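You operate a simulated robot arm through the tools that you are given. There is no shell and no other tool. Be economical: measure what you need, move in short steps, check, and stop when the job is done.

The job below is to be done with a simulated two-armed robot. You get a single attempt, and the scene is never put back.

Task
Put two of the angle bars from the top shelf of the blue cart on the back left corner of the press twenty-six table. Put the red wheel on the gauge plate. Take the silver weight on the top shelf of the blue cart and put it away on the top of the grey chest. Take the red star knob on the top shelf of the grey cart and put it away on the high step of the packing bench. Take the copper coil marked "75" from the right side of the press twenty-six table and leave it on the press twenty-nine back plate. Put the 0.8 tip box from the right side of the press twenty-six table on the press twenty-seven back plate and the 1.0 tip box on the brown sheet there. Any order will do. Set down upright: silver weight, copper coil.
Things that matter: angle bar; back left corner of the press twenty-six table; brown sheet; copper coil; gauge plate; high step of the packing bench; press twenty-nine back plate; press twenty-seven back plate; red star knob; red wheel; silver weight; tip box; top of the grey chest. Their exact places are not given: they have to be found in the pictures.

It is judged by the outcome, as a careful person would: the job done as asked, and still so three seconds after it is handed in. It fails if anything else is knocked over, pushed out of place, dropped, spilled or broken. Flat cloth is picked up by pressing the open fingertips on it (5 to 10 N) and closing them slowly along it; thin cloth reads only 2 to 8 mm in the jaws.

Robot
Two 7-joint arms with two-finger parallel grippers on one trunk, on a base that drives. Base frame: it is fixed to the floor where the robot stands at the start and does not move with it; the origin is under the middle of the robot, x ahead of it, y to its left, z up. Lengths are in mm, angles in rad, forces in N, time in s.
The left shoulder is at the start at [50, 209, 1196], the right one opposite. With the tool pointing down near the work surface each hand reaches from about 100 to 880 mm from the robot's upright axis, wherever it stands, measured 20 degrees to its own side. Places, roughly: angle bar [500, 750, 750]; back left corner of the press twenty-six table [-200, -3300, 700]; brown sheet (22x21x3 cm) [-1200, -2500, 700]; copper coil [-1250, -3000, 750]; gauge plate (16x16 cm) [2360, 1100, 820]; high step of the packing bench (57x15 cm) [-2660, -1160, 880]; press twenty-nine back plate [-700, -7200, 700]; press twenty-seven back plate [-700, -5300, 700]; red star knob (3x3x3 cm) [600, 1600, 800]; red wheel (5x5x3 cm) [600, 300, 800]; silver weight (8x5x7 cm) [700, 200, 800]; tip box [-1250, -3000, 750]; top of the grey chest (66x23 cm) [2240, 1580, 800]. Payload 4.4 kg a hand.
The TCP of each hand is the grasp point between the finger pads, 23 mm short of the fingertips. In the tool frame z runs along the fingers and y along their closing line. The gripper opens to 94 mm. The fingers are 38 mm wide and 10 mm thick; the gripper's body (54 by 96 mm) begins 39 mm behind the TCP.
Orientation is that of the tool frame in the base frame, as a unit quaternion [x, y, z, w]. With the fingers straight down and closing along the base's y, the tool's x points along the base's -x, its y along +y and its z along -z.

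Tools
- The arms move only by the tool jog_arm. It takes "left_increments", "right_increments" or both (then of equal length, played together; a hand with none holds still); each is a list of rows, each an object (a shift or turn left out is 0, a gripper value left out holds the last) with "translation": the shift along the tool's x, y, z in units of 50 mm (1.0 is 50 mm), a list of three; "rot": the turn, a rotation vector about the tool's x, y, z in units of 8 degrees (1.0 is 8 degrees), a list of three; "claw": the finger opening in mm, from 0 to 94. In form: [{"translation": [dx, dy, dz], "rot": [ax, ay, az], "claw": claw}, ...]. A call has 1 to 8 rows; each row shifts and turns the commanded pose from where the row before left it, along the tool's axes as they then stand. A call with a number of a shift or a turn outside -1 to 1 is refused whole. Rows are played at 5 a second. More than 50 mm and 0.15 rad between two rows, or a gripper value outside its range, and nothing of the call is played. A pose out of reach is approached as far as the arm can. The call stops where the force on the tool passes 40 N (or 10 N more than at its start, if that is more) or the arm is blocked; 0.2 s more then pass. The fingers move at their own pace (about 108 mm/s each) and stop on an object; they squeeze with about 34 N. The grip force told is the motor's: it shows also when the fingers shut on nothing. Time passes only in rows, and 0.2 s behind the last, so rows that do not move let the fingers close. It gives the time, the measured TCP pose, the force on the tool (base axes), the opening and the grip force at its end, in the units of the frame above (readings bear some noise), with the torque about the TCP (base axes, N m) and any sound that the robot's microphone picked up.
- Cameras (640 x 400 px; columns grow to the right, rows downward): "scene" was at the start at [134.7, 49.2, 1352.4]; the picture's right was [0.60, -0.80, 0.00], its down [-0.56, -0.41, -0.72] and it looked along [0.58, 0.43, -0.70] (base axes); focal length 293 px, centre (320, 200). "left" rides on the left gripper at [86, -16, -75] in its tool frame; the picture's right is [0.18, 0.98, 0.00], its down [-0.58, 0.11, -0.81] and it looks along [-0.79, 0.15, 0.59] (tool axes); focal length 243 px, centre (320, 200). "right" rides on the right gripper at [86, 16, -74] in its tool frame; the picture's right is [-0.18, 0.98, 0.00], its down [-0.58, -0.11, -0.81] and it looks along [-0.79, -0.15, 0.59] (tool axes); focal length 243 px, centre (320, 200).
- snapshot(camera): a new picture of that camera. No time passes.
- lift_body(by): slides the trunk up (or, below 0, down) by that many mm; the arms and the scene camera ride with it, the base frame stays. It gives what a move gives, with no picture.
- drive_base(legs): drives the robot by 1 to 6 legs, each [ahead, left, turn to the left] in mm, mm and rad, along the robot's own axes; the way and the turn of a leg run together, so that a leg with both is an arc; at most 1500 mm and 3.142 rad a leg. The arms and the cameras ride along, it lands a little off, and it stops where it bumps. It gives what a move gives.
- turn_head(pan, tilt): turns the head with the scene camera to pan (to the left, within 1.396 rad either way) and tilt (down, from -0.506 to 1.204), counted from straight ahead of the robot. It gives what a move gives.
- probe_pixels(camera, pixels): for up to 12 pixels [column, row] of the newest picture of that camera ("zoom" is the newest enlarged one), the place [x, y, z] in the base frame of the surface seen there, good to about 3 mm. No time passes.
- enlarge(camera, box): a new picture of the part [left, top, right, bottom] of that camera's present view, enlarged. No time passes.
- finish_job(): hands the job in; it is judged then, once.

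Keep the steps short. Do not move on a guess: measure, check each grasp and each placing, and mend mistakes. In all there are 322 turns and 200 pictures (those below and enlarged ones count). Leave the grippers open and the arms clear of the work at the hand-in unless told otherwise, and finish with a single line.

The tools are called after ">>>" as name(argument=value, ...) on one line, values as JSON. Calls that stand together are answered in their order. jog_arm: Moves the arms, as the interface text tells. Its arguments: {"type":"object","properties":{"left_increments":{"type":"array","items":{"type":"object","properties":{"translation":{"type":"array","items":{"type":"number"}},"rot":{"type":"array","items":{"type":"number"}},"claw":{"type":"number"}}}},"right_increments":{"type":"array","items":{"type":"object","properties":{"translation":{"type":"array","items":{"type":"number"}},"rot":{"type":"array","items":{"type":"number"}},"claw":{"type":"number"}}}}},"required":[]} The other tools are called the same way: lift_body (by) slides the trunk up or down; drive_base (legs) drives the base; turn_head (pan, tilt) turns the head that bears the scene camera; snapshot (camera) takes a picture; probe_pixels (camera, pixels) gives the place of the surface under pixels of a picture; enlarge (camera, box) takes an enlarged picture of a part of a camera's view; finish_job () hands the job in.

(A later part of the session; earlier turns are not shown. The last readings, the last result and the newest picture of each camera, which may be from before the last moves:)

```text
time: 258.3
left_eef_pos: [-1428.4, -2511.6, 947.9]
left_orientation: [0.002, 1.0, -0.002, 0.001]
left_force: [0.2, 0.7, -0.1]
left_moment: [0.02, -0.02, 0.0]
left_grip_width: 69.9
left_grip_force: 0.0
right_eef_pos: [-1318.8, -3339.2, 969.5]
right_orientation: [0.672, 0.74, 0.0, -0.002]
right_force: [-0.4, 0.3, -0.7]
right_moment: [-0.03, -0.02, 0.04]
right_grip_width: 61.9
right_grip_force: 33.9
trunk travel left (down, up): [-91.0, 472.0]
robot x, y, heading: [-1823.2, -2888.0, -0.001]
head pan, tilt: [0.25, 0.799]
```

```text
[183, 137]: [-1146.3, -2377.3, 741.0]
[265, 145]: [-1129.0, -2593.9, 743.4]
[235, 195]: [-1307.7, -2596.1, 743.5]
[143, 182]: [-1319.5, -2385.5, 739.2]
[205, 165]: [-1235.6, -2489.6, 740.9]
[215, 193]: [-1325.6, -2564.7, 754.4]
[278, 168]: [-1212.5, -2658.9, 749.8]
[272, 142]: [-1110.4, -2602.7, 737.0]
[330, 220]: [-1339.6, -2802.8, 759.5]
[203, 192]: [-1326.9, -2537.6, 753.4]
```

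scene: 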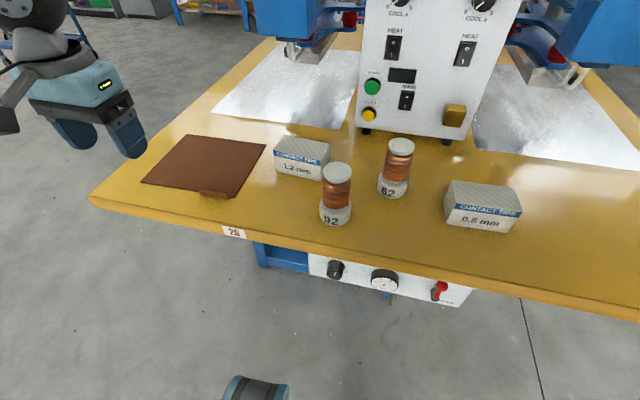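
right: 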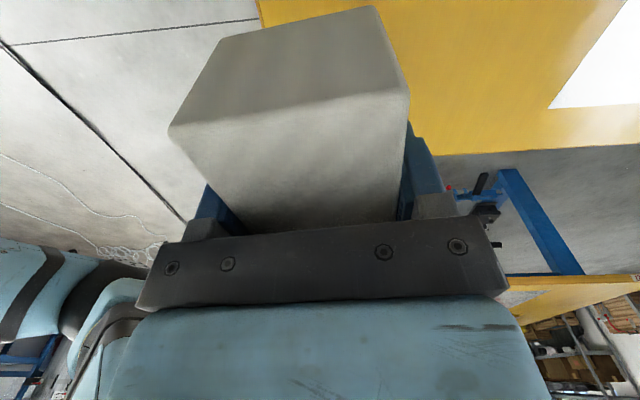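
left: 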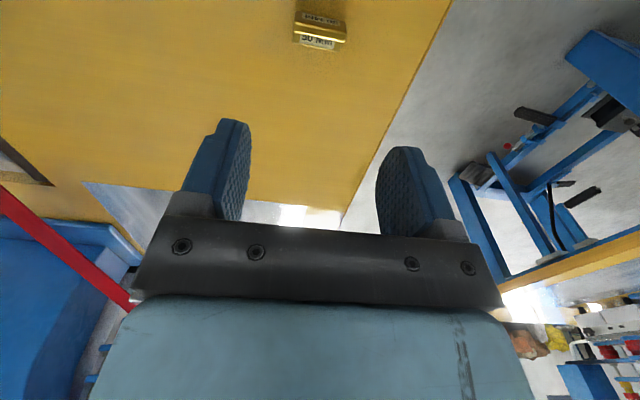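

Sheet spans x -1130…-1315, y -2380…-2596, z≈742 with a small tab at (-1330,-2540). Strafe left 858 with the box held high.

>>> drive_base(legs=[[0, 858, 0]])

>>> jog_arm(right_increments=[{"translation": [0, 0.7, 0]}, {"translation": [0, 0.7, 0]}, {"translation": [0, 0.68, 0]}, {}])

>>> snapshot(camera="right")

>>> turn_head(pan=-0.3, tilt=0.8)

>>> snapshot(camera="scene")

```text
time: 266.3
left_eef_pos: [-1439.8, -1641.6, 947.2]
left_orientation: [-0.007, 1.0, -0.002, 0.002]
left_force: [0.3, 0.0, -0.4]
left_moment: [0.0, 0.01, 0.01]
left_grip_width: 69.9
left_grip_force: 0.0
right_eef_pos: [-1315.7, -2467.6, 969.6]
right_orientation: [0.666, 0.746, 0.0, -0.002]
right_force: [0.3, -0.2, -1.0]
right_moment: [-0.01, 0.0, -0.01]
right_grip_width: 62.0
right_grip_force: 34.2
trunk travel left (down, up): [-91.0, 472.0]
robot x, y, heading: [-1835.0, -2026.6, 0.02]
head pan, tilt: [0.25, 0.799]
```

```text
time: 267.3
left_eef_pos: [-1439.6, -1641.9, 947.3]
left_orientation: [-0.008, 1.0, -0.002, 0.002]
left_force: [0.3, 0.2, 0.8]
left_moment: [-0.03, 0.01, 0.0]
left_grip_width: 70.0
left_grip_force: 0.1
right_eef_pos: [-1213.1, -2455.9, 968.7]
right_orientation: [0.666, 0.746, 0.0, -0.003]
right_force: [0.4, 0.8, -2.1]
right_moment: [0.01, -0.01, 0.0]
right_grip_width: 61.8
right_grip_force: 34.2
trunk travel left (down, up): [-91.0, 472.0]
robot x, y, heading: [-1832.6, -2028.8, 0.015]
head pan, tilt: [0.25, 0.799]
```

```text
126 pictures are left
```

right: 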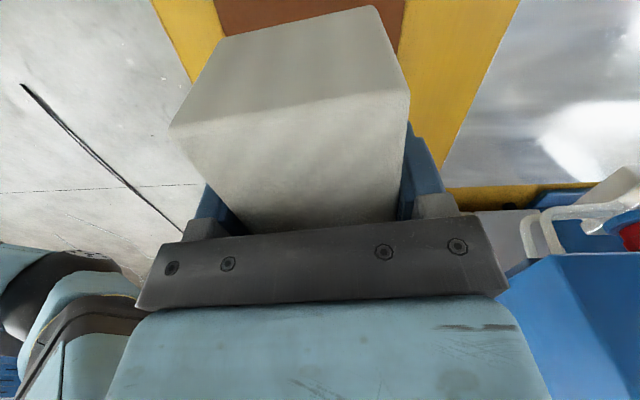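

```text
time: 268.2
left_eef_pos: [-1440.6, -1642.1, 947.7]
left_orientation: [-0.007, 1.0, -0.002, 0.003]
left_force: [0.8, -0.2, 0.4]
left_moment: [-0.01, 0.02, 0.03]
left_grip_width: 70.0
left_grip_force: 0.0
right_eef_pos: [-1213.4, -2456.0, 969.6]
right_orientation: [0.666, 0.746, 0.0, -0.002]
right_force: [-0.9, 1.1, -2.0]
right_moment: [0.01, 0.01, 0.02]
right_grip_width: 61.9
right_grip_force: 34.3
trunk travel left (down, up): [-91.0, 472.0]
robot x, y, heading: [-1833.0, -2026.5, 0.018]
head pan, tilt: [-0.3, 0.799]
```

```text
125 pictures are left
```

scene: 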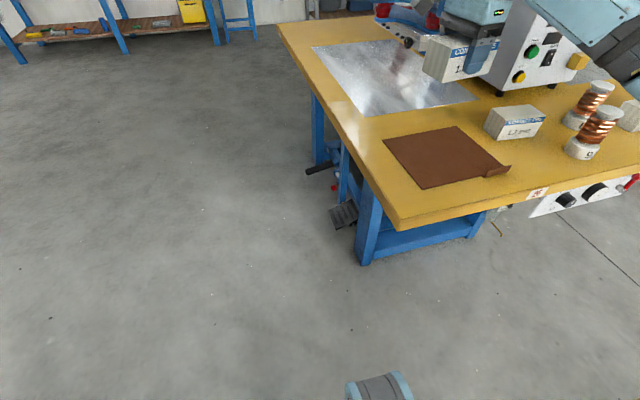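

Shift 26 mm toward -y and descend to ~790.

>>> jog_arm(right_increments=[{"translation": [-0.52, 0, 0]}, {"translation": [0, 0, 0.9]}, {"translation": [0, 0, 0.9]}, {"translation": [0, 0, 0.9]}, {"translation": [0, 0, 0.85]}, {}])

>>> snapshot(camera="right")

>>> enlarge(camera="scene", box=[360, 60, 560, 220])

```text
time: 269.6
left_eef_pos: [-1440.1, -1641.8, 946.4]
left_orientation: [-0.007, 1.0, -0.002, 0.001]
left_force: [0.3, 0.3, 0.4]
left_moment: [-0.01, 0.02, -0.02]
left_grip_width: 70.0
left_grip_force: 0.1
right_eef_pos: [-1209.9, -2480.1, 793.2]
right_orientation: [0.665, 0.747, 0.001, -0.002]
right_force: [0.7, -0.1, -1.6]
right_moment: [0.02, 0.02, -0.01]
right_grip_width: 61.8
right_grip_force: 34.2
trunk travel left (down, up): [-91.0, 472.0]
robot x, y, heading: [-1833.9, -2028.6, 0.015]
head pan, tilt: [-0.3, 0.799]
```

```text
124 pictures are left
```

right: 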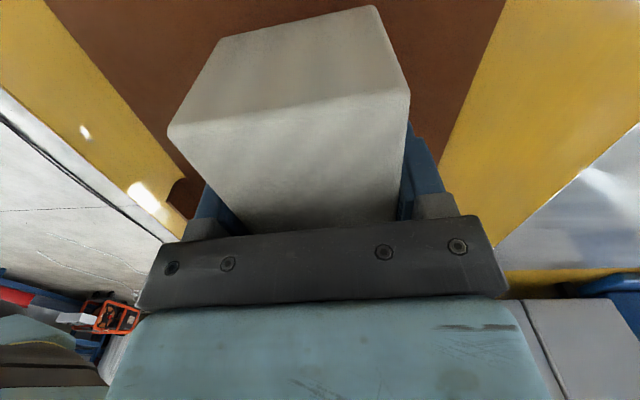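

```text
2.50 times, centred on (460, 140) of scene
```

zoom: 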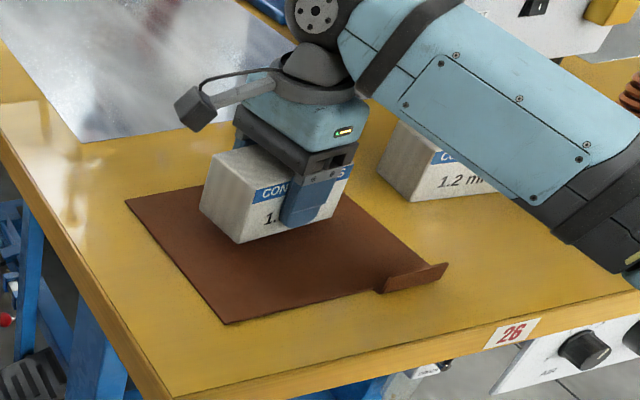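

>>> jog_arm(right_increments=[{"translation": [0, 0, 0.2]}, {"translation": [0, 0, 0.06]}, {}])

```text
time: 270.4
left_eef_pos: [-1439.7, -1642.1, 947.8]
left_orientation: [-0.007, 1.0, -0.002, 0.002]
left_force: [0.3, 0.3, 0.1]
left_moment: [0.03, 0.02, 0.0]
left_grip_width: 70.2
left_grip_force: 0.1
right_eef_pos: [-1209.6, -2481.9, 779.0]
right_orientation: [0.666, 0.746, 0.001, -0.002]
right_force: [-0.2, 0.4, -1.9]
right_moment: [0.02, 0.0, -0.02]
right_grip_width: 61.8
right_grip_force: 34.1
trunk travel left (down, up): [-91.0, 472.0]
robot x, y, heading: [-1835.4, -2028.2, 0.015]
head pan, tilt: [-0.3, 0.799]
```

>>> jog_arm(right_increments=[{"translation": [0, 0, 0.05]}, {"translation": [0, 0, 0.03]}, {}])

```text
time: 271.2
left_eef_pos: [-1441.4, -1641.2, 947.6]
left_orientation: [-0.008, 1.0, -0.002, 0.001]
left_force: [0.6, -0.5, 0.3]
left_moment: [0.01, -0.02, 0.01]
left_grip_width: 69.8
left_grip_force: 0.0
right_eef_pos: [-1208.6, -2480.5, 778.5]
right_orientation: [0.666, 0.746, 0.001, 0.0]
right_force: [4.0, -3.9, 14.4]
right_moment: [-0.04, 0.24, 0.04]
right_grip_width: 61.9
right_grip_force: 34.1
trunk travel left (down, up): [-91.0, 472.0]
robot x, y, heading: [-1832.1, -2025.3, 0.015]
head pan, tilt: [-0.3, 0.799]
```

Contact. Release and rise.

>>> jog_arm(right_increments=[{"translation": [0, 0, -0.02], "claw": 68}, {"claw": 92}, {"claw": 92}, {"translation": [0, 0, -0.5]}, {"translation": [0, 0, -0.9]}, {"translation": [0, 0, -0.9]}, {"translation": [0, 0, -0.9]}, {"translation": [0, -0.5, -0.8]}])

>>> enlarge(camera="scene", box=[360, 60, 640, 220])

```text
time: 273.0
left_eef_pos: [-1440.8, -1642.0, 946.8]
left_orientation: [-0.007, 1.0, -0.001, 0.002]
left_force: [0.0, 0.1, 0.1]
left_moment: [-0.01, -0.01, 0.0]
left_grip_width: 70.0
left_grip_force: 0.0
right_eef_pos: [-1235.8, -2487.5, 975.1]
right_orientation: [0.666, 0.746, 0.001, 0.0]
right_force: [0.6, 0.3, -0.7]
right_moment: [0.0, -0.02, 0.01]
right_grip_width: 92.1
right_grip_force: 0.1
trunk travel left (down, up): [-91.0, 472.0]
robot x, y, heading: [-1828.2, -2026.5, 0.017]
head pan, tilt: [-0.3, 0.799]
```

```text
2.29 times, centred on (500, 140) of scene
```

zoom: 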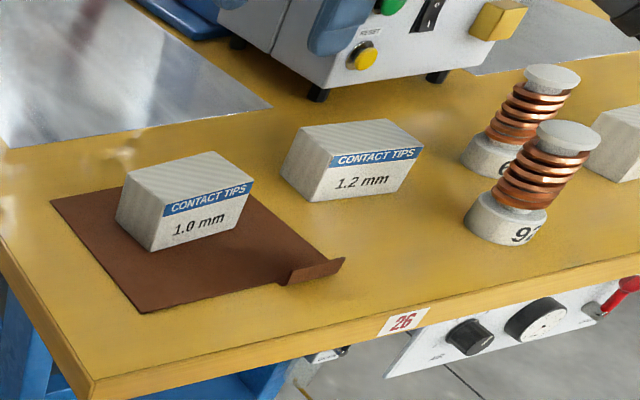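

The 1.0 box sits on the sheet. Next the 0.8 box: strafe right 580 and look.

>>> drive_base(legs=[[0, -580, -0.017]])

>>> snapshot(camera="right")

```text
time: 278.5
left_eef_pos: [-1431.0, -2207.5, 946.2]
left_orientation: [-0.004, 1.0, -0.002, 0.002]
left_force: [-0.3, -0.2, -0.3]
left_moment: [0.02, 0.03, -0.03]
left_grip_width: 69.9
left_grip_force: 0.1
right_eef_pos: [-1230.3, -3054.7, 974.9]
right_orientation: [0.668, 0.744, 0.001, -0.002]
right_force: [-0.4, -0.7, 0.5]
right_moment: [0.0, -0.01, 0.02]
right_grip_width: 92.3
right_grip_force: 0.1
trunk travel left (down, up): [-91.0, 472.0]
robot x, y, heading: [-1822.8, -2587.0, 0.011]
head pan, tilt: [-0.3, 0.799]
```

```text
121 pictures are left
```

right: 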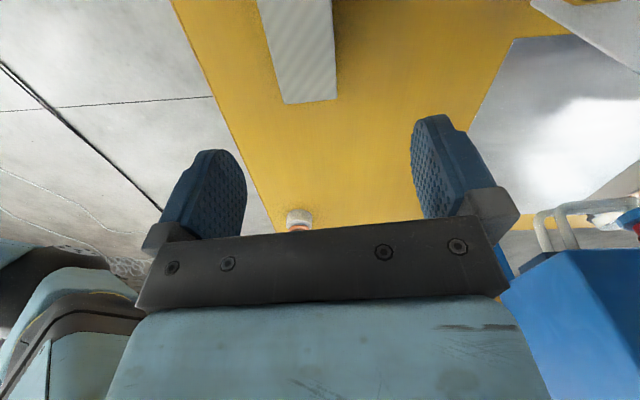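

>>> probe_pixels(camera="right", pixels=[[285, 102], [335, 97], [333, 20], [263, 20], [305, 60], [258, 2]])

```text
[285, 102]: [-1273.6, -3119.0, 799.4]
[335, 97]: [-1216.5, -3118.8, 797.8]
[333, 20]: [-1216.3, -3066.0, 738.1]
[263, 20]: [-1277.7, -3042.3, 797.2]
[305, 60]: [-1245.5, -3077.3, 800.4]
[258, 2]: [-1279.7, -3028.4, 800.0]
```

Box centre (-1248,-3068), yaw 3.8°. Align and descend to ~828.

>>> jog_arm(right_increments=[{"translation": [-0.22, -0.386, 0], "rot": [0, 0, 0.29], "claw": 94}, {"translation": [0, 0, 0.98]}, {"translation": [0, 0, 0.98]}, {"translation": [0, 0, 0.98]}, {}])

>>> snapshot(camera="right")

```text
time: 279.7
left_eef_pos: [-1431.3, -2206.9, 947.1]
left_orientation: [-0.005, 1.0, -0.001, 0.001]
left_force: [0.0, 0.1, 0.3]
left_moment: [-0.03, 0.0, -0.03]
left_grip_width: 69.9
left_grip_force: 0.0
right_eef_pos: [-1249.3, -3068.4, 827.2]
right_orientation: [0.683, 0.73, 0.0, -0.001]
right_force: [0.0, 0.8, 0.1]
right_moment: [-0.03, -0.01, 0.04]
right_grip_width: 94.4
right_grip_force: 0.1
trunk travel left (down, up): [-91.0, 472.0]
robot x, y, heading: [-1824.7, -2587.7, 0.009]
head pan, tilt: [-0.3, 0.799]
```

```text
120 pictures are left
```

right: 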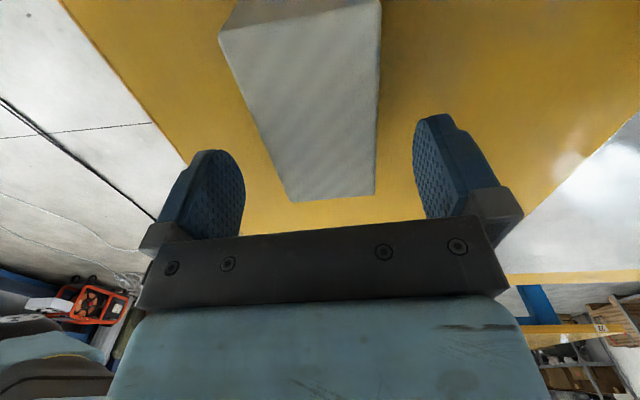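

Same view as the previous good grasp. Descend and close.

>>> jog_arm(right_increments=[{"translation": [0, 0, 0.53]}, {"translation": [0, 0, 0.53]}, {}, {"claw": 65}, {"claw": 45}, {"claw": 45}, {"claw": 45}])

>>> jog_arm(right_increments=[{"translation": [0, 0, -0.4]}, {"translation": [0, 0, -0.9]}, {"translation": [0, 0, -0.9]}, {"translation": [0, 0, -0.9]}, {"translation": [0, 0, -0.9]}, {"translation": [0, -0.9, -0.4]}, {"translation": [0, -0.9, 0]}, {"translation": [0, -0.9, 0]}])

>>> snapshot(camera="right")

```text
time: 281.3
left_eef_pos: [-1430.1, -2207.6, 946.5]
left_orientation: [-0.005, 1.0, -0.002, 0.002]
left_force: [0.3, -0.1, -0.1]
left_moment: [-0.01, -0.02, 0.0]
left_grip_width: 70.1
left_grip_force: 0.2
right_eef_pos: [-1248.7, -3067.4, 774.7]
right_orientation: [0.682, 0.731, 0.0, -0.001]
right_force: [0.3, -0.3, -0.1]
right_moment: [-0.09, -0.07, -0.02]
right_grip_width: 61.7
right_grip_force: 33.9
trunk travel left (down, up): [-91.0, 472.0]
robot x, y, heading: [-1822.1, -2589.0, 0.01]
head pan, tilt: [-0.3, 0.799]
```

```text
time: 283.1
left_eef_pos: [-1432.0, -2208.0, 947.1]
left_orientation: [-0.005, 1.0, -0.001, 0.002]
left_force: [-0.7, 0.3, -0.2]
left_moment: [0.01, -0.01, -0.02]
left_grip_width: 70.0
left_grip_force: 0.0
right_eef_pos: [-1382.3, -3076.4, 992.8]
right_orientation: [0.683, 0.73, 0.001, -0.002]
right_force: [0.3, -0.3, -0.9]
right_moment: [-0.02, 0.0, 0.0]
right_grip_width: 61.9
right_grip_force: 34.2
trunk travel left (down, up): [-91.0, 472.0]
robot x, y, heading: [-1825.0, -2590.1, 0.008]
head pan, tilt: [-0.3, 0.799]
```

```text
119 pictures are left
```

right: 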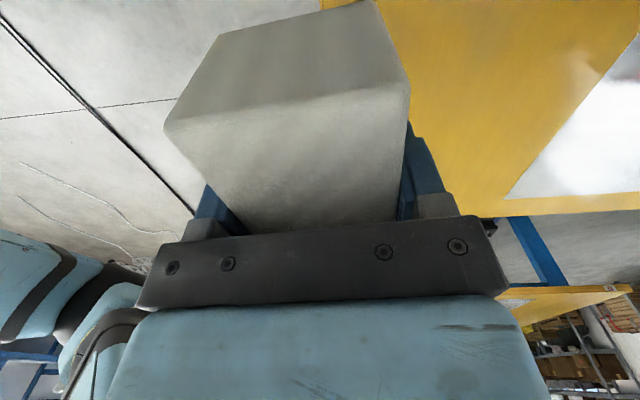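

Box held. Look right along the aisle before strafing toward the coil.

>>> turn_head(pan=-1.3, tilt=0.45)

>>> snapshot(camera="scene")

```text
time: 284.3
left_eef_pos: [-1431.2, -2207.8, 947.2]
left_orientation: [-0.004, 1.0, -0.002, 0.002]
left_force: [-0.1, -0.4, 0.9]
left_moment: [0.0, -0.01, 0.01]
left_grip_width: 70.0
left_grip_force: 0.1
right_eef_pos: [-1381.5, -3076.3, 993.4]
right_orientation: [0.683, 0.731, 0.0, -0.002]
right_force: [0.1, 0.6, -2.5]
right_moment: [0.01, 0.06, -0.02]
right_grip_width: 61.7
right_grip_force: 34.0
trunk travel left (down, up): [-91.0, 472.0]
robot x, y, heading: [-1825.6, -2589.0, 0.01]
head pan, tilt: [-1.3, 0.45]
```

```text
118 pictures are left
```

scene: 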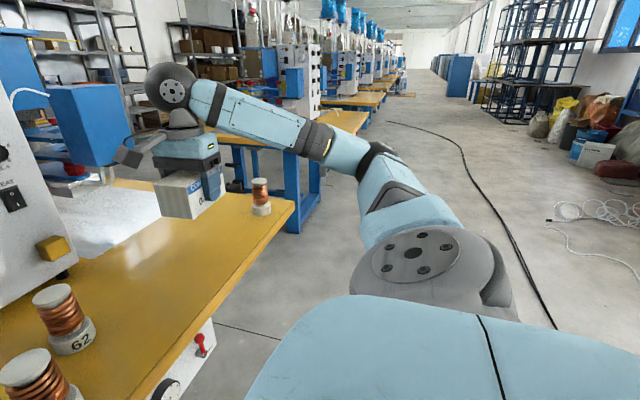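

>>> probe_pixels(camera="scene", pixels=[[545, 320], [500, 220], [465, 170], [430, 135], [400, 122], [300, 232], [370, 120], [385, 95], [560, 210], [480, 105]])

```text
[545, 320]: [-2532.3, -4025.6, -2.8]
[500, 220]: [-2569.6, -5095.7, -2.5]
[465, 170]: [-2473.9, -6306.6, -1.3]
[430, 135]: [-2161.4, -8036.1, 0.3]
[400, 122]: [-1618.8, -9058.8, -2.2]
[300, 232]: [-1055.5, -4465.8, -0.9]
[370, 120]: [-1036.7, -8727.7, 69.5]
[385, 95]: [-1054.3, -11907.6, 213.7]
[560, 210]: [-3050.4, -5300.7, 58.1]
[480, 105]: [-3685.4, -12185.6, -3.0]
```

The aisle is clear (cable at x≈-2530). Strafe right 1225 so the left hand reaches the coil.

>>> drive_base(legs=[[0, -1225, -0.01]])

>>> snapshot(camera="left")

```text
time: 295.4
left_eef_pos: [-1426.9, -3451.9, 946.5]
left_orientation: [0.016, 1.0, -0.003, 0.002]
left_force: [0.7, -0.2, 0.1]
left_moment: [0.02, 0.01, -0.01]
left_grip_width: 70.0
left_grip_force: 0.1
right_eef_pos: [-1410.9, -4323.5, 993.7]
right_orientation: [0.696, 0.718, 0.0, -0.001]
right_force: [-0.5, -0.7, -2.2]
right_moment: [-0.02, 0.02, 0.0]
right_grip_width: 61.9
right_grip_force: 34.1
trunk travel left (down, up): [-91.0, 472.0]
robot x, y, heading: [-1834.4, -3819.1, -0.031]
head pan, tilt: [-1.3, 0.45]
```

```text
117 pictures are left
```

left: 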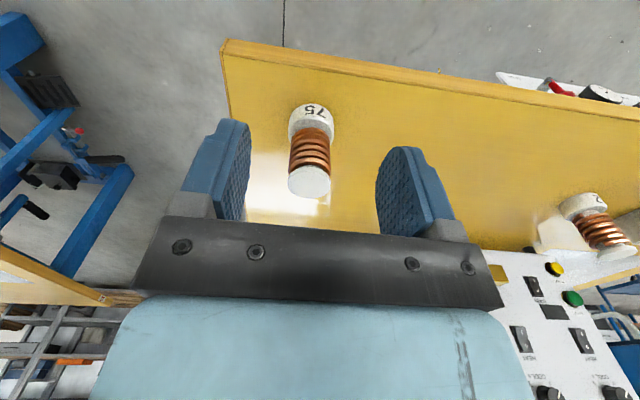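

>>> probe_pixels(camera="left", pixels=[[309, 182], [291, 180], [328, 180], [309, 168], [309, 194], [310, 110], [311, 140]])

```text
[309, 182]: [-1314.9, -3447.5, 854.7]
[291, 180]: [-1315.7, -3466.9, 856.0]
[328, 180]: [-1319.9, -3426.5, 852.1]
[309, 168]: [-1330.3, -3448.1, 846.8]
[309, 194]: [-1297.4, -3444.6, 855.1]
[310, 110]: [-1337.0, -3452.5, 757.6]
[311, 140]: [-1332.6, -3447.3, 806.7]
```

Coil top disc centre (-1313,-3446), Ø40, top 855. Move over it.

>>> jog_arm(left_increments=[{"translation": [-0.758, 0.064, 0], "claw": 80}, {"translation": [-0.758, 0.064, 0]}, {"translation": [-0.758, 0.064, 0]}, {"translation": [0, 0, 0.6]}, {}])

>>> snapshot(camera="left")

```text
time: 296.6
left_eef_pos: [-1313.5, -3445.2, 919.9]
left_orientation: [0.015, 1.0, -0.001, 0.002]
left_force: [-0.1, -0.8, -0.1]
left_moment: [-0.02, -0.02, 0.02]
left_grip_width: 80.2
left_grip_force: 0.0
right_eef_pos: [-1410.9, -4321.3, 993.1]
right_orientation: [0.697, 0.717, 0.001, -0.002]
right_force: [0.8, -0.2, -1.5]
right_moment: [-0.01, 0.02, 0.0]
right_grip_width: 61.7
right_grip_force: 33.9
trunk travel left (down, up): [-91.0, 472.0]
robot x, y, heading: [-1835.9, -3817.8, -0.027]
head pan, tilt: [-1.3, 0.45]
```

```text
116 pictures are left
```

left: 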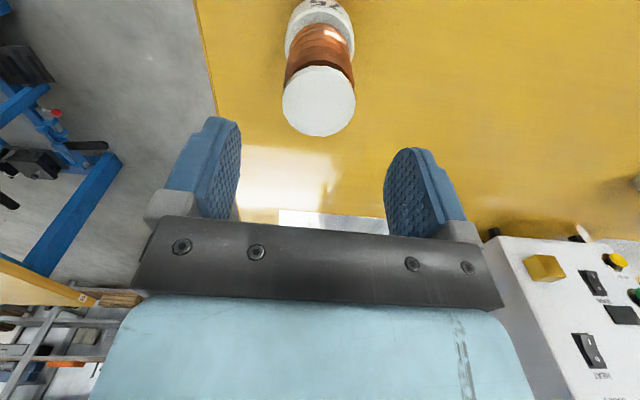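

Centred. Descend 98 mm.

>>> jog_arm(left_increments=[{"translation": [0, 0, 0.7]}, {"translation": [0, 0, 0.7]}, {"translation": [0, 0, 0.55]}, {}])

>>> snapshot(camera="left")

```text
time: 297.6
left_eef_pos: [-1314.6, -3445.6, 821.2]
left_orientation: [0.015, 1.0, -0.001, 0.002]
left_force: [0.3, -0.3, -0.3]
left_moment: [-0.04, 0.01, -0.01]
left_grip_width: 80.0
left_grip_force: 0.1
right_eef_pos: [-1412.8, -4321.8, 993.7]
right_orientation: [0.696, 0.718, 0.0, -0.002]
right_force: [0.2, -0.8, -1.6]
right_moment: [0.03, 0.0, 0.02]
right_grip_width: 61.9
right_grip_force: 33.5
trunk travel left (down, up): [-91.0, 472.0]
robot x, y, heading: [-1833.7, -3818.7, -0.031]
head pan, tilt: [-1.3, 0.45]
```

```text
115 pictures are left
```

left: 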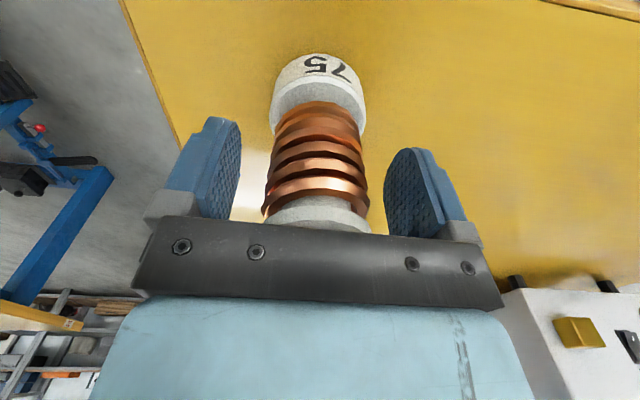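

Between the fingers. Close and lift.

>>> jog_arm(left_increments=[{"claw": 55}, {"claw": 30}, {"claw": 30}, {"claw": 30}, {"translation": [0, 0, -0.3]}, {"translation": [0, 0, -0.8]}, {"translation": [0, 0, -0.9]}, {"translation": [0, 0, -0.9]}])

>>> snapshot(camera="left")

```text
time: 299.4
left_eef_pos: [-1314.4, -3446.7, 967.4]
left_orientation: [0.015, 1.0, -0.002, 0.001]
left_force: [-0.2, -0.3, -3.6]
left_moment: [0.02, -0.01, -0.02]
left_grip_width: 50.0
left_grip_force: 33.9
right_eef_pos: [-1413.5, -4322.4, 992.5]
right_orientation: [0.697, 0.717, 0.0, -0.002]
right_force: [-0.3, 0.7, -1.5]
right_moment: [-0.03, 0.0, -0.04]
right_grip_width: 61.9
right_grip_force: 33.5
trunk travel left (down, up): [-91.0, 472.0]
robot x, y, heading: [-1833.1, -3820.6, -0.032]
head pan, tilt: [-1.3, 0.45]
```

```text
114 pictures are left
```

left: 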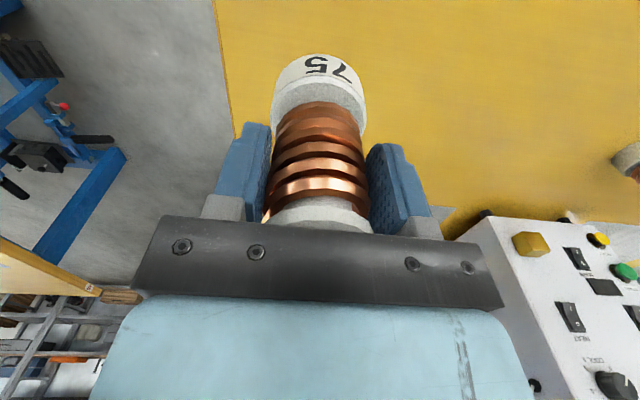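

Coil held. Pull the left hand back and up, then strafe right 1150 toward table 27.

>>> jog_arm(left_increments=[{"translation": [0.7, 0, -0.6]}, {"translation": [0.9, 0, -0.2]}, {"translation": [0.9, 0, 0]}, {"translation": [0.3, 0, 0]}])

>>> drive_base(legs=[[0, -1150, 0.03]])

>>> turn_head(pan=-0.3, tilt=0.65)

>>> snapshot(camera="scene")

```text
time: 300.4
left_eef_pos: [-1454.4, -3441.3, 1005.1]
left_orientation: [0.014, 1.0, -0.002, 0.001]
left_force: [-0.3, -0.3, -4.6]
left_moment: [-0.01, 0.03, 0.02]
left_grip_width: 49.8
left_grip_force: 34.3
right_eef_pos: [-1411.2, -4322.3, 992.0]
right_orientation: [0.697, 0.717, -0.001, -0.001]
right_force: [-0.2, -0.1, -2.3]
right_moment: [0.0, 0.02, -0.03]
right_grip_width: 62.1
right_grip_force: 34.3
trunk travel left (down, up): [-91.0, 472.0]
robot x, y, heading: [-1837.1, -3819.1, -0.023]
head pan, tilt: [-1.3, 0.45]
```

```text
time: 310.8
left_eef_pos: [-1477.7, -4579.0, 1005.6]
left_orientation: [-0.01, 1.0, -0.002, 0.002]
left_force: [0.1, 0.5, -3.9]
left_moment: [0.0, 0.03, -0.01]
left_grip_width: 49.6
left_grip_force: 33.6
right_eef_pos: [-1392.3, -5455.2, 993.1]
right_orientation: [0.678, 0.735, 0.0, -0.001]
right_force: [0.2, -0.3, -2.6]
right_moment: [-0.01, -0.03, 0.02]
right_grip_width: 61.6
right_grip_force: 33.8
trunk travel left (down, up): [-91.0, 472.0]
robot x, y, heading: [-1837.6, -4974.4, 0.019]
head pan, tilt: [-1.3, 0.45]
```

```text
time: 312.0
left_eef_pos: [-1475.8, -4579.4, 1005.5]
left_orientation: [-0.009, 1.0, -0.002, 0.001]
left_force: [0.0, -0.2, -3.4]
left_moment: [0.02, 0.03, -0.03]
left_grip_width: 49.7
left_grip_force: 34.2
right_eef_pos: [-1391.5, -5455.7, 992.0]
right_orientation: [0.679, 0.734, 0.0, -0.001]
right_force: [0.2, -0.4, -1.6]
right_moment: [-0.02, 0.0, 0.03]
right_grip_width: 61.9
right_grip_force: 33.9
trunk travel left (down, up): [-91.0, 472.0]
robot x, y, heading: [-1838.1, -4977.9, 0.017]
head pan, tilt: [-0.3, 0.649]
```

```text
113 pictures are left
```

scene: 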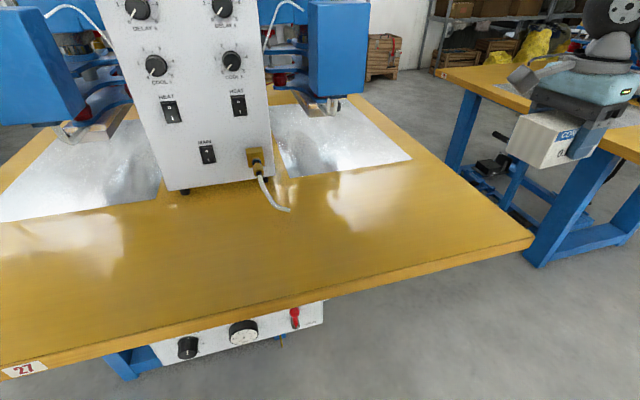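

The back plate of 27 is at about (340,140). Probe it.

>>> probe_pixels(camera="scene", pixels=[[408, 158], [292, 175], [345, 160], [350, 140], [360, 105], [320, 110], [333, 105], [300, 130], [530, 240], [355, 95], [315, 85]])

```text
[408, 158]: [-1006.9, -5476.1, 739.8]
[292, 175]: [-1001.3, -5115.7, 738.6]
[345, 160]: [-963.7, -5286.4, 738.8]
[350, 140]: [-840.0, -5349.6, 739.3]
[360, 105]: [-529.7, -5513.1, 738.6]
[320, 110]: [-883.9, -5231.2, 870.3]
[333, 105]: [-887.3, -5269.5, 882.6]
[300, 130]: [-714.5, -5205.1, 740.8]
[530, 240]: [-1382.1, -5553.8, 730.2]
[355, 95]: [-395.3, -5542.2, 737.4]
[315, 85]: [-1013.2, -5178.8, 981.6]
```

>>> enlarge(camera="scene", box=[250, 0, 450, 200])

>>> probe_pixels(camera="scene", pixels=[[366, 20], [366, 90], [312, 20], [312, 90], [340, 95], [325, 50], [362, 60], [322, 100]])

```text
2.00 times, centred on (350, 100) of scene
```

zoom: 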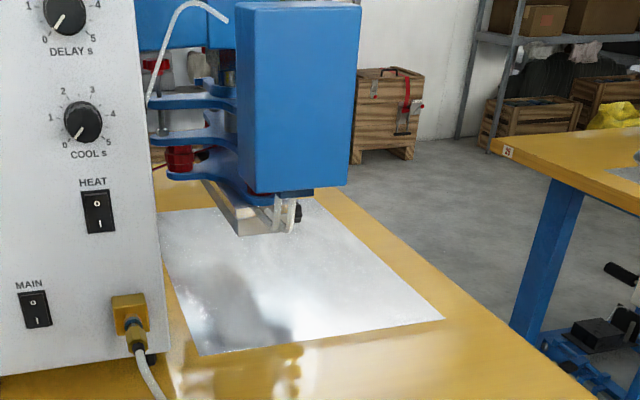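

```text
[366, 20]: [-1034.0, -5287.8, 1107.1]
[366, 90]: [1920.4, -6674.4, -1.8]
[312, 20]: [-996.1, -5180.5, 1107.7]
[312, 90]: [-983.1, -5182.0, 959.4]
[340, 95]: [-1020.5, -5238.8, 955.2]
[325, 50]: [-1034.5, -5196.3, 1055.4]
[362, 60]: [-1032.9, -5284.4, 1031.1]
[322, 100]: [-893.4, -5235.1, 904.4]
```

The free part of the plate is y -5300…-5476, with the blue head box ending at y≈-5288. I'll put the 0.8 box at about (-955,-5408). Drive right 145 and ahead 90.

>>> drive_base(legs=[[0, -145, -0.017], [90, 0, 0]])

```text
time: 314.6
left_eef_pos: [-1380.1, -4729.1, 1004.8]
left_orientation: [-0.001, 1.0, -0.002, 0.0]
left_force: [0.9, -0.3, -5.1]
left_moment: [-0.01, 0.03, 0.0]
left_grip_width: 50.2
left_grip_force: 33.4
right_eef_pos: [-1309.6, -5607.3, 992.2]
right_orientation: [0.684, 0.729, -0.001, -0.002]
right_force: [0.3, 0.3, -1.4]
right_moment: [-0.04, -0.01, -0.03]
right_grip_width: 61.9
right_grip_force: 33.9
trunk travel left (down, up): [-91.0, 472.0]
robot x, y, heading: [-1748.9, -5115.9, 0.002]
head pan, tilt: [-0.3, 0.649]
```

>>> jog_arm(right_increments=[{"translation": [0.39, 0.813, 0]}, {"translation": [0.39, 0.813, 0]}, {"translation": [0.39, 0.813, 0]}, {"translation": [0.39, 0.813, 0]}, {"translation": [0.39, 0.813, 0]}, {"translation": [0.39, 0.813, 0]}])

>>> jog_arm(right_increments=[{"translation": [0.39, 0.813, 0]}, {"translation": [0.39, 0.813, 0]}, {"translation": [0.39, 0.813, 0.2]}, {}])

>>> snapshot(camera="scene")

>>> snapshot(camera="right")

```text
time: 316.1
left_eef_pos: [-1380.5, -4727.6, 1004.2]
left_orientation: [-0.002, 1.0, -0.002, 0.0]
left_force: [-0.6, -0.6, -4.4]
left_moment: [0.0, 0.03, -0.02]
left_grip_width: 49.8
left_grip_force: 33.7
right_eef_pos: [-1072.6, -5475.1, 991.5]
right_orientation: [0.685, 0.728, -0.001, -0.002]
right_force: [-0.4, 0.8, -1.0]
right_moment: [-0.01, -0.01, -0.01]
right_grip_width: 61.7
right_grip_force: 34.2
trunk travel left (down, up): [-91.0, 472.0]
robot x, y, heading: [-1746.2, -5120.7, 0.004]
head pan, tilt: [-0.3, 0.649]
```

```text
time: 317.1
left_eef_pos: [-1381.1, -4729.4, 1005.7]
left_orientation: [-0.001, 1.0, -0.001, 0.001]
left_force: [0.2, -0.4, -4.7]
left_moment: [0.0, 0.06, 0.0]
left_grip_width: 50.2
left_grip_force: 34.3
right_eef_pos: [-956.1, -5411.5, 982.2]
right_orientation: [0.684, 0.729, 0.001, -0.001]
right_force: [-0.4, 0.4, -1.1]
right_moment: [0.03, 0.02, 0.03]
right_grip_width: 61.8
right_grip_force: 33.8
trunk travel left (down, up): [-91.0, 472.0]
robot x, y, heading: [-1745.1, -5120.3, 0.002]
head pan, tilt: [-0.3, 0.649]
```

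```text
111 pictures are left
```

scene: 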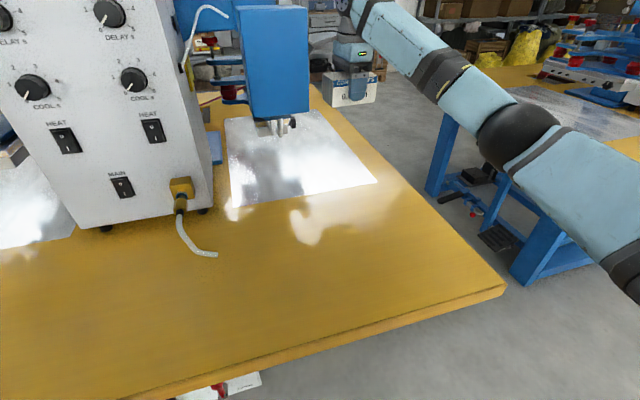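

```text
110 pictures are left
```

right: 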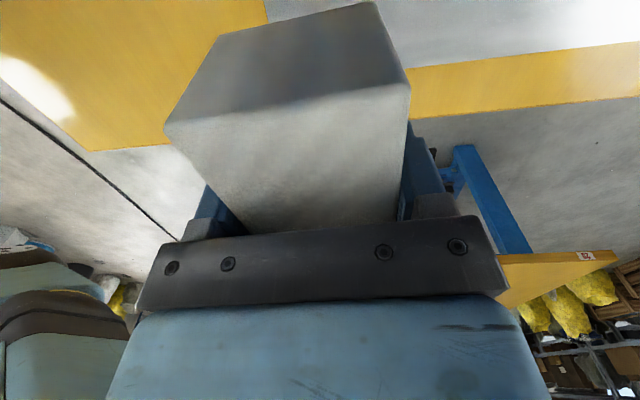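

Verify the plate corner from here, then descend.

>>> probe_pixels(camera="scene", pixels=[[375, 181], [320, 112], [350, 150], [233, 205], [350, 100]])

>>> jog_arm(right_increments=[{"translation": [0, 0, 0.9]}, {"translation": [0, 0, 0.9]}, {"translation": [0, 0, 0.9]}, {"translation": [0, 0, 0.9]}, {}])

>>> snapshot(camera="scene")

```text
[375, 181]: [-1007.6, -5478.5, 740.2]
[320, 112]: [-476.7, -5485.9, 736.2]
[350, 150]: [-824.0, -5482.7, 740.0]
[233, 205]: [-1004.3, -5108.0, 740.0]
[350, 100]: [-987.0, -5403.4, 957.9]
```

```text
time: 318.2
left_eef_pos: [-1380.4, -4729.2, 1005.6]
left_orientation: [-0.001, 1.0, -0.002, 0.002]
left_force: [0.2, -0.3, -3.3]
left_moment: [0.01, 0.02, -0.02]
left_grip_width: 49.9
left_grip_force: 33.7
right_eef_pos: [-955.8, -5410.1, 802.3]
right_orientation: [0.684, 0.729, 0.0, 0.0]
right_force: [-0.7, -0.2, -1.7]
right_moment: [0.0, 0.02, -0.01]
right_grip_width: 61.8
right_grip_force: 34.2
trunk travel left (down, up): [-91.0, 472.0]
robot x, y, heading: [-1748.2, -5117.7, 0.007]
head pan, tilt: [-0.3, 0.649]
```

```text
109 pictures are left
```

scene: 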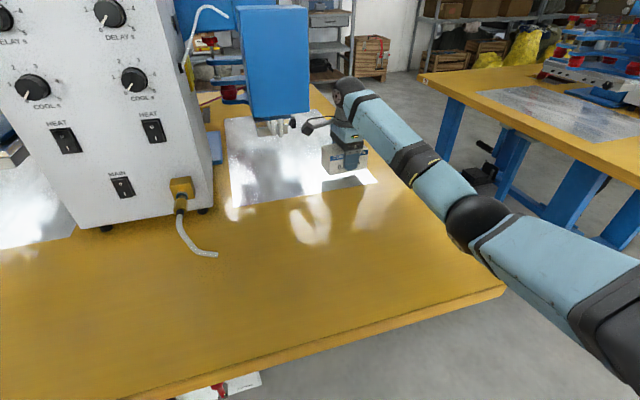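

>>> enlarge(camera="scene", box=[220, 70, 400, 210])

>>> jog_arm(right_increments=[{"translation": [0, 0, 0.3]}, {"translation": [0, 0, 0.18]}, {}])

```text
2.86 times, centred on (310, 140) of scene
```

zoom: 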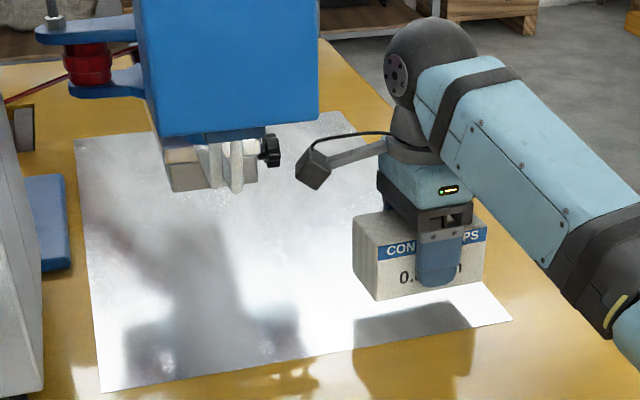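

```text
time: 319.1
left_eef_pos: [-1380.6, -4729.4, 1005.6]
left_orientation: [-0.002, 1.0, -0.001, 0.001]
left_force: [-0.3, -0.5, -4.3]
left_moment: [0.02, 0.08, -0.02]
left_grip_width: 50.0
left_grip_force: 33.6
right_eef_pos: [-955.1, -5409.6, 776.8]
right_orientation: [0.685, 0.728, 0.001, -0.001]
right_force: [-0.7, -0.4, -2.0]
right_moment: [0.0, -0.02, 0.06]
right_grip_width: 61.9
right_grip_force: 34.1
trunk travel left (down, up): [-91.0, 472.0]
robot x, y, heading: [-1748.0, -5122.8, 0.008]
head pan, tilt: [-0.3, 0.649]
```

>>> jog_arm(right_increments=[{"translation": [0, 0, 0.04]}, {"translation": [0, 0, 0.03]}, {}])

```text
time: 319.9
left_eef_pos: [-1380.6, -4729.8, 1006.6]
left_orientation: [-0.002, 1.0, -0.002, 0.002]
left_force: [1.2, 0.1, -3.7]
left_moment: [0.01, 0.0, 0.0]
left_grip_width: 49.7
left_grip_force: 34.0
right_eef_pos: [-956.6, -5409.7, 775.3]
right_orientation: [0.684, 0.729, 0.001, -0.002]
right_force: [0.6, 0.0, 0.5]
right_moment: [-0.12, -0.09, 0.01]
right_grip_width: 61.8
right_grip_force: 34.4
trunk travel left (down, up): [-91.0, 472.0]
robot x, y, heading: [-1752.3, -5116.0, 0.006]
head pan, tilt: [-0.3, 0.649]
```

Light contact. Release and rise.

>>> jog_arm(right_increments=[{"translation": [0, 0, 0.01], "claw": 68}, {"claw": 92}, {"claw": 92}, {"translation": [0, 0, -0.5]}, {"translation": [0, 0, -0.9]}, {"translation": [0, 0, -0.9]}, {"translation": [0, 0, -0.9]}, {"translation": [0, 0, -0.8]}])

>>> enlarge(camera="scene", box=[220, 70, 400, 210])

```text
time: 321.6
left_eef_pos: [-1381.2, -4727.9, 1005.5]
left_orientation: [-0.002, 1.0, -0.002, 0.002]
left_force: [0.3, -0.4, -4.3]
left_moment: [0.01, 0.03, 0.01]
left_grip_width: 49.8
left_grip_force: 33.8
right_eef_pos: [-957.2, -5412.0, 977.7]
right_orientation: [0.685, 0.729, 0.001, -0.001]
right_force: [1.0, 0.3, 0.9]
right_moment: [-0.03, -0.05, -0.02]
right_grip_width: 92.1
right_grip_force: 0.0
trunk travel left (down, up): [-91.0, 472.0]
robot x, y, heading: [-1747.4, -5120.3, 0.004]
head pan, tilt: [-0.3, 0.649]
```

```text
2.86 times, centred on (310, 140) of scene
```

zoom: 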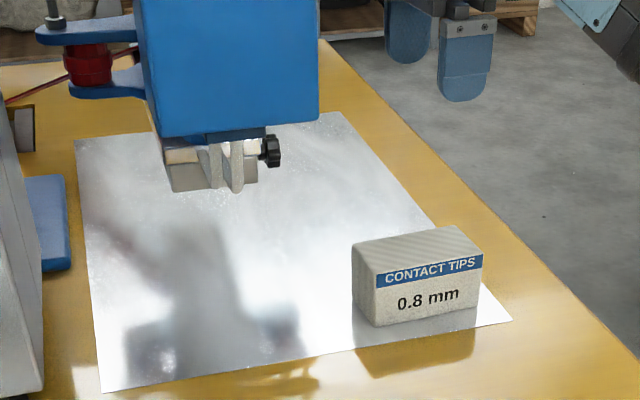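

0.8 box is on the plate. For the coil the right arm suits the back plate better (clear of the press head), so I'll set the coil down on this empty table side and re-grasp it with the right hand. First retract the right hand; check the free spot with the left camera.

>>> jog_arm(right_increments=[{"translation": [-0.2, -0.95, 0]}, {"translation": [-0.2, -0.95, 0]}, {"translation": [-0.2, -0.95, 0]}, {"translation": [-0.2, -0.95, 0]}, {"translation": [-0.2, -0.95, 0]}, {"translation": [-0.2, -0.95, 0]}, {"translation": [-0.2, -0.95, 0]}])

>>> jog_arm(left_increments=[{"translation": [-0.9, 0, 0]}, {"translation": [-0.9, 0, 0]}, {}])

>>> turn_head(pan=0.5, tilt=0.75)

>>> snapshot(camera="scene")

```text
time: 323.2
left_eef_pos: [-1382.0, -4729.1, 1006.6]
left_orientation: [-0.001, 1.0, -0.002, 0.001]
left_force: [0.0, 0.2, -4.4]
left_moment: [-0.01, 0.02, -0.01]
left_grip_width: 50.1
left_grip_force: 34.3
right_eef_pos: [-1284.4, -5500.1, 976.9]
right_orientation: [0.684, 0.729, 0.001, -0.002]
right_force: [0.0, 0.6, -0.3]
right_moment: [-0.02, -0.02, 0.04]
right_grip_width: 92.1
right_grip_force: 0.1
trunk travel left (down, up): [-91.0, 472.0]
robot x, y, heading: [-1750.3, -5120.2, 0.005]
head pan, tilt: [-0.3, 0.649]
```

```text
time: 324.1
left_eef_pos: [-1292.5, -4728.5, 1005.6]
left_orientation: [-0.001, 1.0, -0.002, 0.002]
left_force: [0.8, -0.6, -4.0]
left_moment: [-0.01, 0.01, -0.02]
left_grip_width: 49.8
left_grip_force: 34.4
right_eef_pos: [-1282.9, -5499.9, 976.3]
right_orientation: [0.685, 0.728, 0.0, -0.001]
right_force: [-0.8, 0.3, -0.2]
right_moment: [0.0, 0.04, -0.01]
right_grip_width: 92.0
right_grip_force: 0.1
trunk travel left (down, up): [-91.0, 472.0]
robot x, y, heading: [-1749.1, -5118.0, 0.006]
head pan, tilt: [-0.3, 0.649]
```

```text
time: 325.2
left_eef_pos: [-1292.0, -4728.0, 1004.8]
left_orientation: [-0.001, 1.0, -0.002, 0.002]
left_force: [-0.1, 0.0, -3.8]
left_moment: [0.0, 0.01, -0.03]
left_grip_width: 49.9
left_grip_force: 34.0
right_eef_pos: [-1282.9, -5500.5, 976.2]
right_orientation: [0.685, 0.729, 0.0, -0.001]
right_force: [-0.3, -0.4, -0.5]
right_moment: [0.03, 0.01, 0.0]
right_grip_width: 92.0
right_grip_force: 0.0
trunk travel left (down, up): [-91.0, 472.0]
robot x, y, heading: [-1748.8, -5121.0, 0.002]
head pan, tilt: [0.499, 0.75]
```

```text
106 pictures are left
```

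scene: 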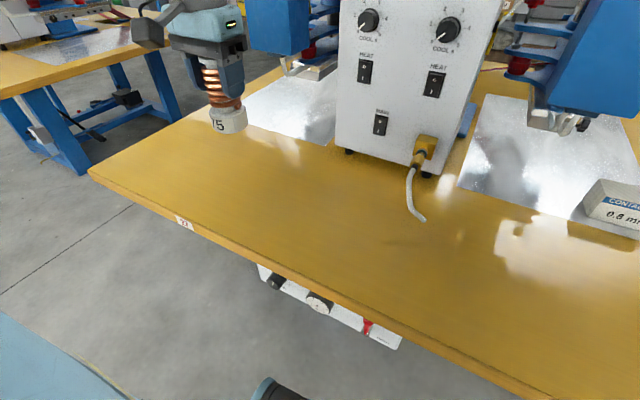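

Empty area beneath. Lower the coil to the table (target TCP ≈ 821).

>>> jog_arm(left_increments=[{"translation": [0, 0, 0.9]}, {"translation": [0, 0, 0.9]}, {"translation": [0, 0, 0.9]}, {"translation": [0, 0, 0.86]}, {"translation": [0, 0, 0.06]}, {}])

```text
time: 326.6
left_eef_pos: [-1290.6, -4727.5, 825.3]
left_orientation: [-0.002, 1.0, -0.002, 0.001]
left_force: [-0.1, -0.2, -4.7]
left_moment: [-0.03, 0.05, -0.02]
left_grip_width: 50.0
left_grip_force: 34.0
right_eef_pos: [-1283.0, -5499.9, 975.7]
right_orientation: [0.685, 0.729, 0.0, -0.002]
right_force: [0.4, -0.5, 0.3]
right_moment: [0.0, -0.03, -0.03]
right_grip_width: 92.3
right_grip_force: 0.1
trunk travel left (down, up): [-91.0, 472.0]
robot x, y, heading: [-1747.0, -5119.7, 0.005]
head pan, tilt: [0.499, 0.75]
```

>>> jog_arm(left_increments=[{"translation": [0, 0, 0.06]}, {"translation": [0, 0, 0.04]}, {}])

```text
time: 327.4
left_eef_pos: [-1290.0, -4727.7, 821.2]
left_orientation: [-0.002, 1.0, -0.002, 0.002]
left_force: [-0.1, -0.2, -0.9]
left_moment: [0.02, 0.07, 0.01]
left_grip_width: 50.1
left_grip_force: 34.1
right_eef_pos: [-1283.7, -5500.5, 976.2]
right_orientation: [0.685, 0.728, 0.001, -0.002]
right_force: [-0.2, 0.3, 0.8]
right_moment: [0.0, -0.03, 0.0]
right_grip_width: 92.1
right_grip_force: 0.1
trunk travel left (down, up): [-91.0, 472.0]
robot x, y, heading: [-1748.9, -5121.3, 0.005]
head pan, tilt: [0.499, 0.75]
```

Weight taken off the hand: it touches. Release and rise.

>>> jog_arm(left_increments=[{"claw": 56}, {"claw": 80}, {"claw": 80}, {"translation": [0, 0, -0.7]}, {"translation": [0, 0, -0.9]}, {"translation": [0, 0, -0.9]}, {"translation": [0, 0, -0.9]}])

>>> jog_arm(left_increments=[{"translation": [0.9, 0, 0]}, {"translation": [0.9, 0, 0]}, {"translation": [0.9, 0, 0]}])

>>> drive_base(legs=[[0, 770, 0]])

>>> snapshot(camera="right")

```text
time: 329.0
left_eef_pos: [-1290.0, -4729.4, 991.7]
left_orientation: [-0.001, 1.0, -0.001, 0.002]
left_force: [-0.6, 0.4, 0.2]
left_moment: [-0.02, 0.03, -0.02]
left_grip_width: 80.0
left_grip_force: 0.0
right_eef_pos: [-1282.6, -5500.3, 976.4]
right_orientation: [0.685, 0.728, 0.0, -0.002]
right_force: [-0.9, 0.2, 0.2]
right_moment: [0.02, 0.02, 0.01]
right_grip_width: 92.2
right_grip_force: 0.0
trunk travel left (down, up): [-91.0, 472.0]
robot x, y, heading: [-1749.6, -5120.6, 0.002]
head pan, tilt: [0.499, 0.75]
```

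```text
time: 329.8
left_eef_pos: [-1425.9, -4729.5, 991.1]
left_orientation: [-0.001, 1.0, -0.002, 0.003]
left_force: [0.7, 0.0, -0.5]
left_moment: [-0.01, -0.01, 0.02]
left_grip_width: 79.9
left_grip_force: 0.1
right_eef_pos: [-1284.1, -5500.4, 976.6]
right_orientation: [0.684, 0.729, 0.001, 0.0]
right_force: [-0.2, 0.0, 0.3]
right_moment: [-0.02, -0.01, -0.04]
right_grip_width: 92.0
right_grip_force: 0.0
trunk travel left (down, up): [-91.0, 472.0]
robot x, y, heading: [-1749.9, -5118.9, 0.0]
head pan, tilt: [0.499, 0.75]
```

```text
time: 337.1
left_eef_pos: [-1436.4, -3940.6, 991.0]
left_orientation: [-0.006, 1.0, -0.002, 0.002]
left_force: [0.1, -0.4, -1.0]
left_moment: [0.01, -0.01, -0.01]
left_grip_width: 80.3
left_grip_force: 0.0
right_eef_pos: [-1286.7, -4708.1, 975.5]
right_orientation: [0.681, 0.732, 0.0, -0.003]
right_force: [-0.1, -0.7, -0.4]
right_moment: [0.0, 0.01, 0.02]
right_grip_width: 92.1
right_grip_force: 0.0
trunk travel left (down, up): [-91.0, 472.0]
robot x, y, heading: [-1757.8, -4335.0, 0.012]
head pan, tilt: [0.499, 0.75]
```

```text
105 pictures are left
```

right: 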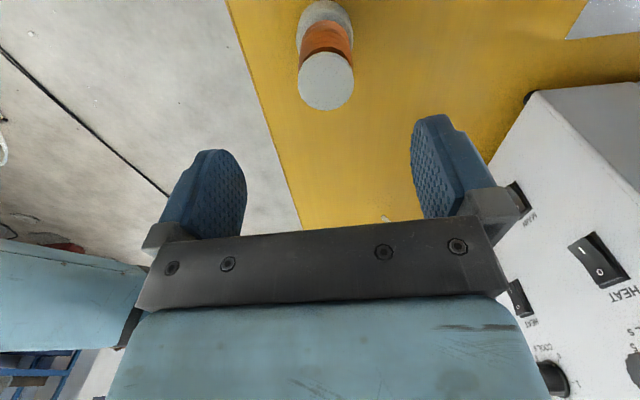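

>>> probe_pixels(camera="right", pixels=[[326, 80], [300, 80], [352, 76], [326, 56], [326, 105]])

```text
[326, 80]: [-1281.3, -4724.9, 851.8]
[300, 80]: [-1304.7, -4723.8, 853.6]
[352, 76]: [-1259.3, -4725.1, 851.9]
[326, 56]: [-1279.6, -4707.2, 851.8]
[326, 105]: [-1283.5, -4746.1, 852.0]
```

Coil top centre (-1282,-4726). Align and descend in two stages.

>>> jog_arm(right_increments=[{"translation": [-0.366, 0.08, 0], "claw": 85}, {"translation": [0, 0, 0.8]}, {"translation": [0, 0, 0.6]}, {}])

>>> snapshot(camera="right")

```text
time: 338.1
left_eef_pos: [-1437.2, -3940.9, 991.3]
left_orientation: [-0.007, 1.0, -0.001, 0.002]
left_force: [-0.7, -0.5, -0.3]
left_moment: [-0.02, -0.03, 0.04]
left_grip_width: 80.1
left_grip_force: 0.1
right_eef_pos: [-1279.3, -4727.1, 906.1]
right_orientation: [0.681, 0.732, 0.0, -0.002]
right_force: [0.8, -0.1, 0.3]
right_moment: [-0.03, 0.01, 0.04]
right_grip_width: 84.9
right_grip_force: 0.1
trunk travel left (down, up): [-91.0, 472.0]
robot x, y, heading: [-1757.5, -4329.7, 0.016]
head pan, tilt: [0.499, 0.75]
```

```text
104 pictures are left
```

right: 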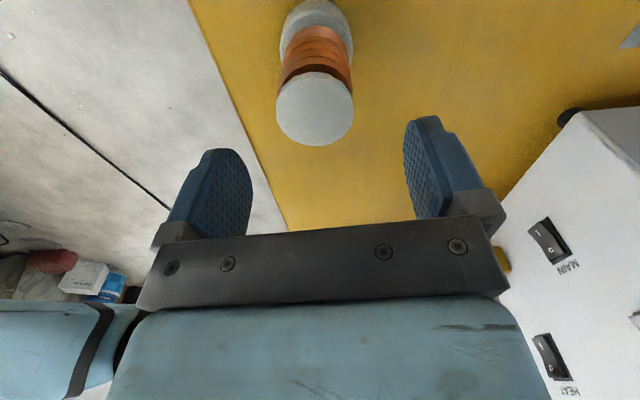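

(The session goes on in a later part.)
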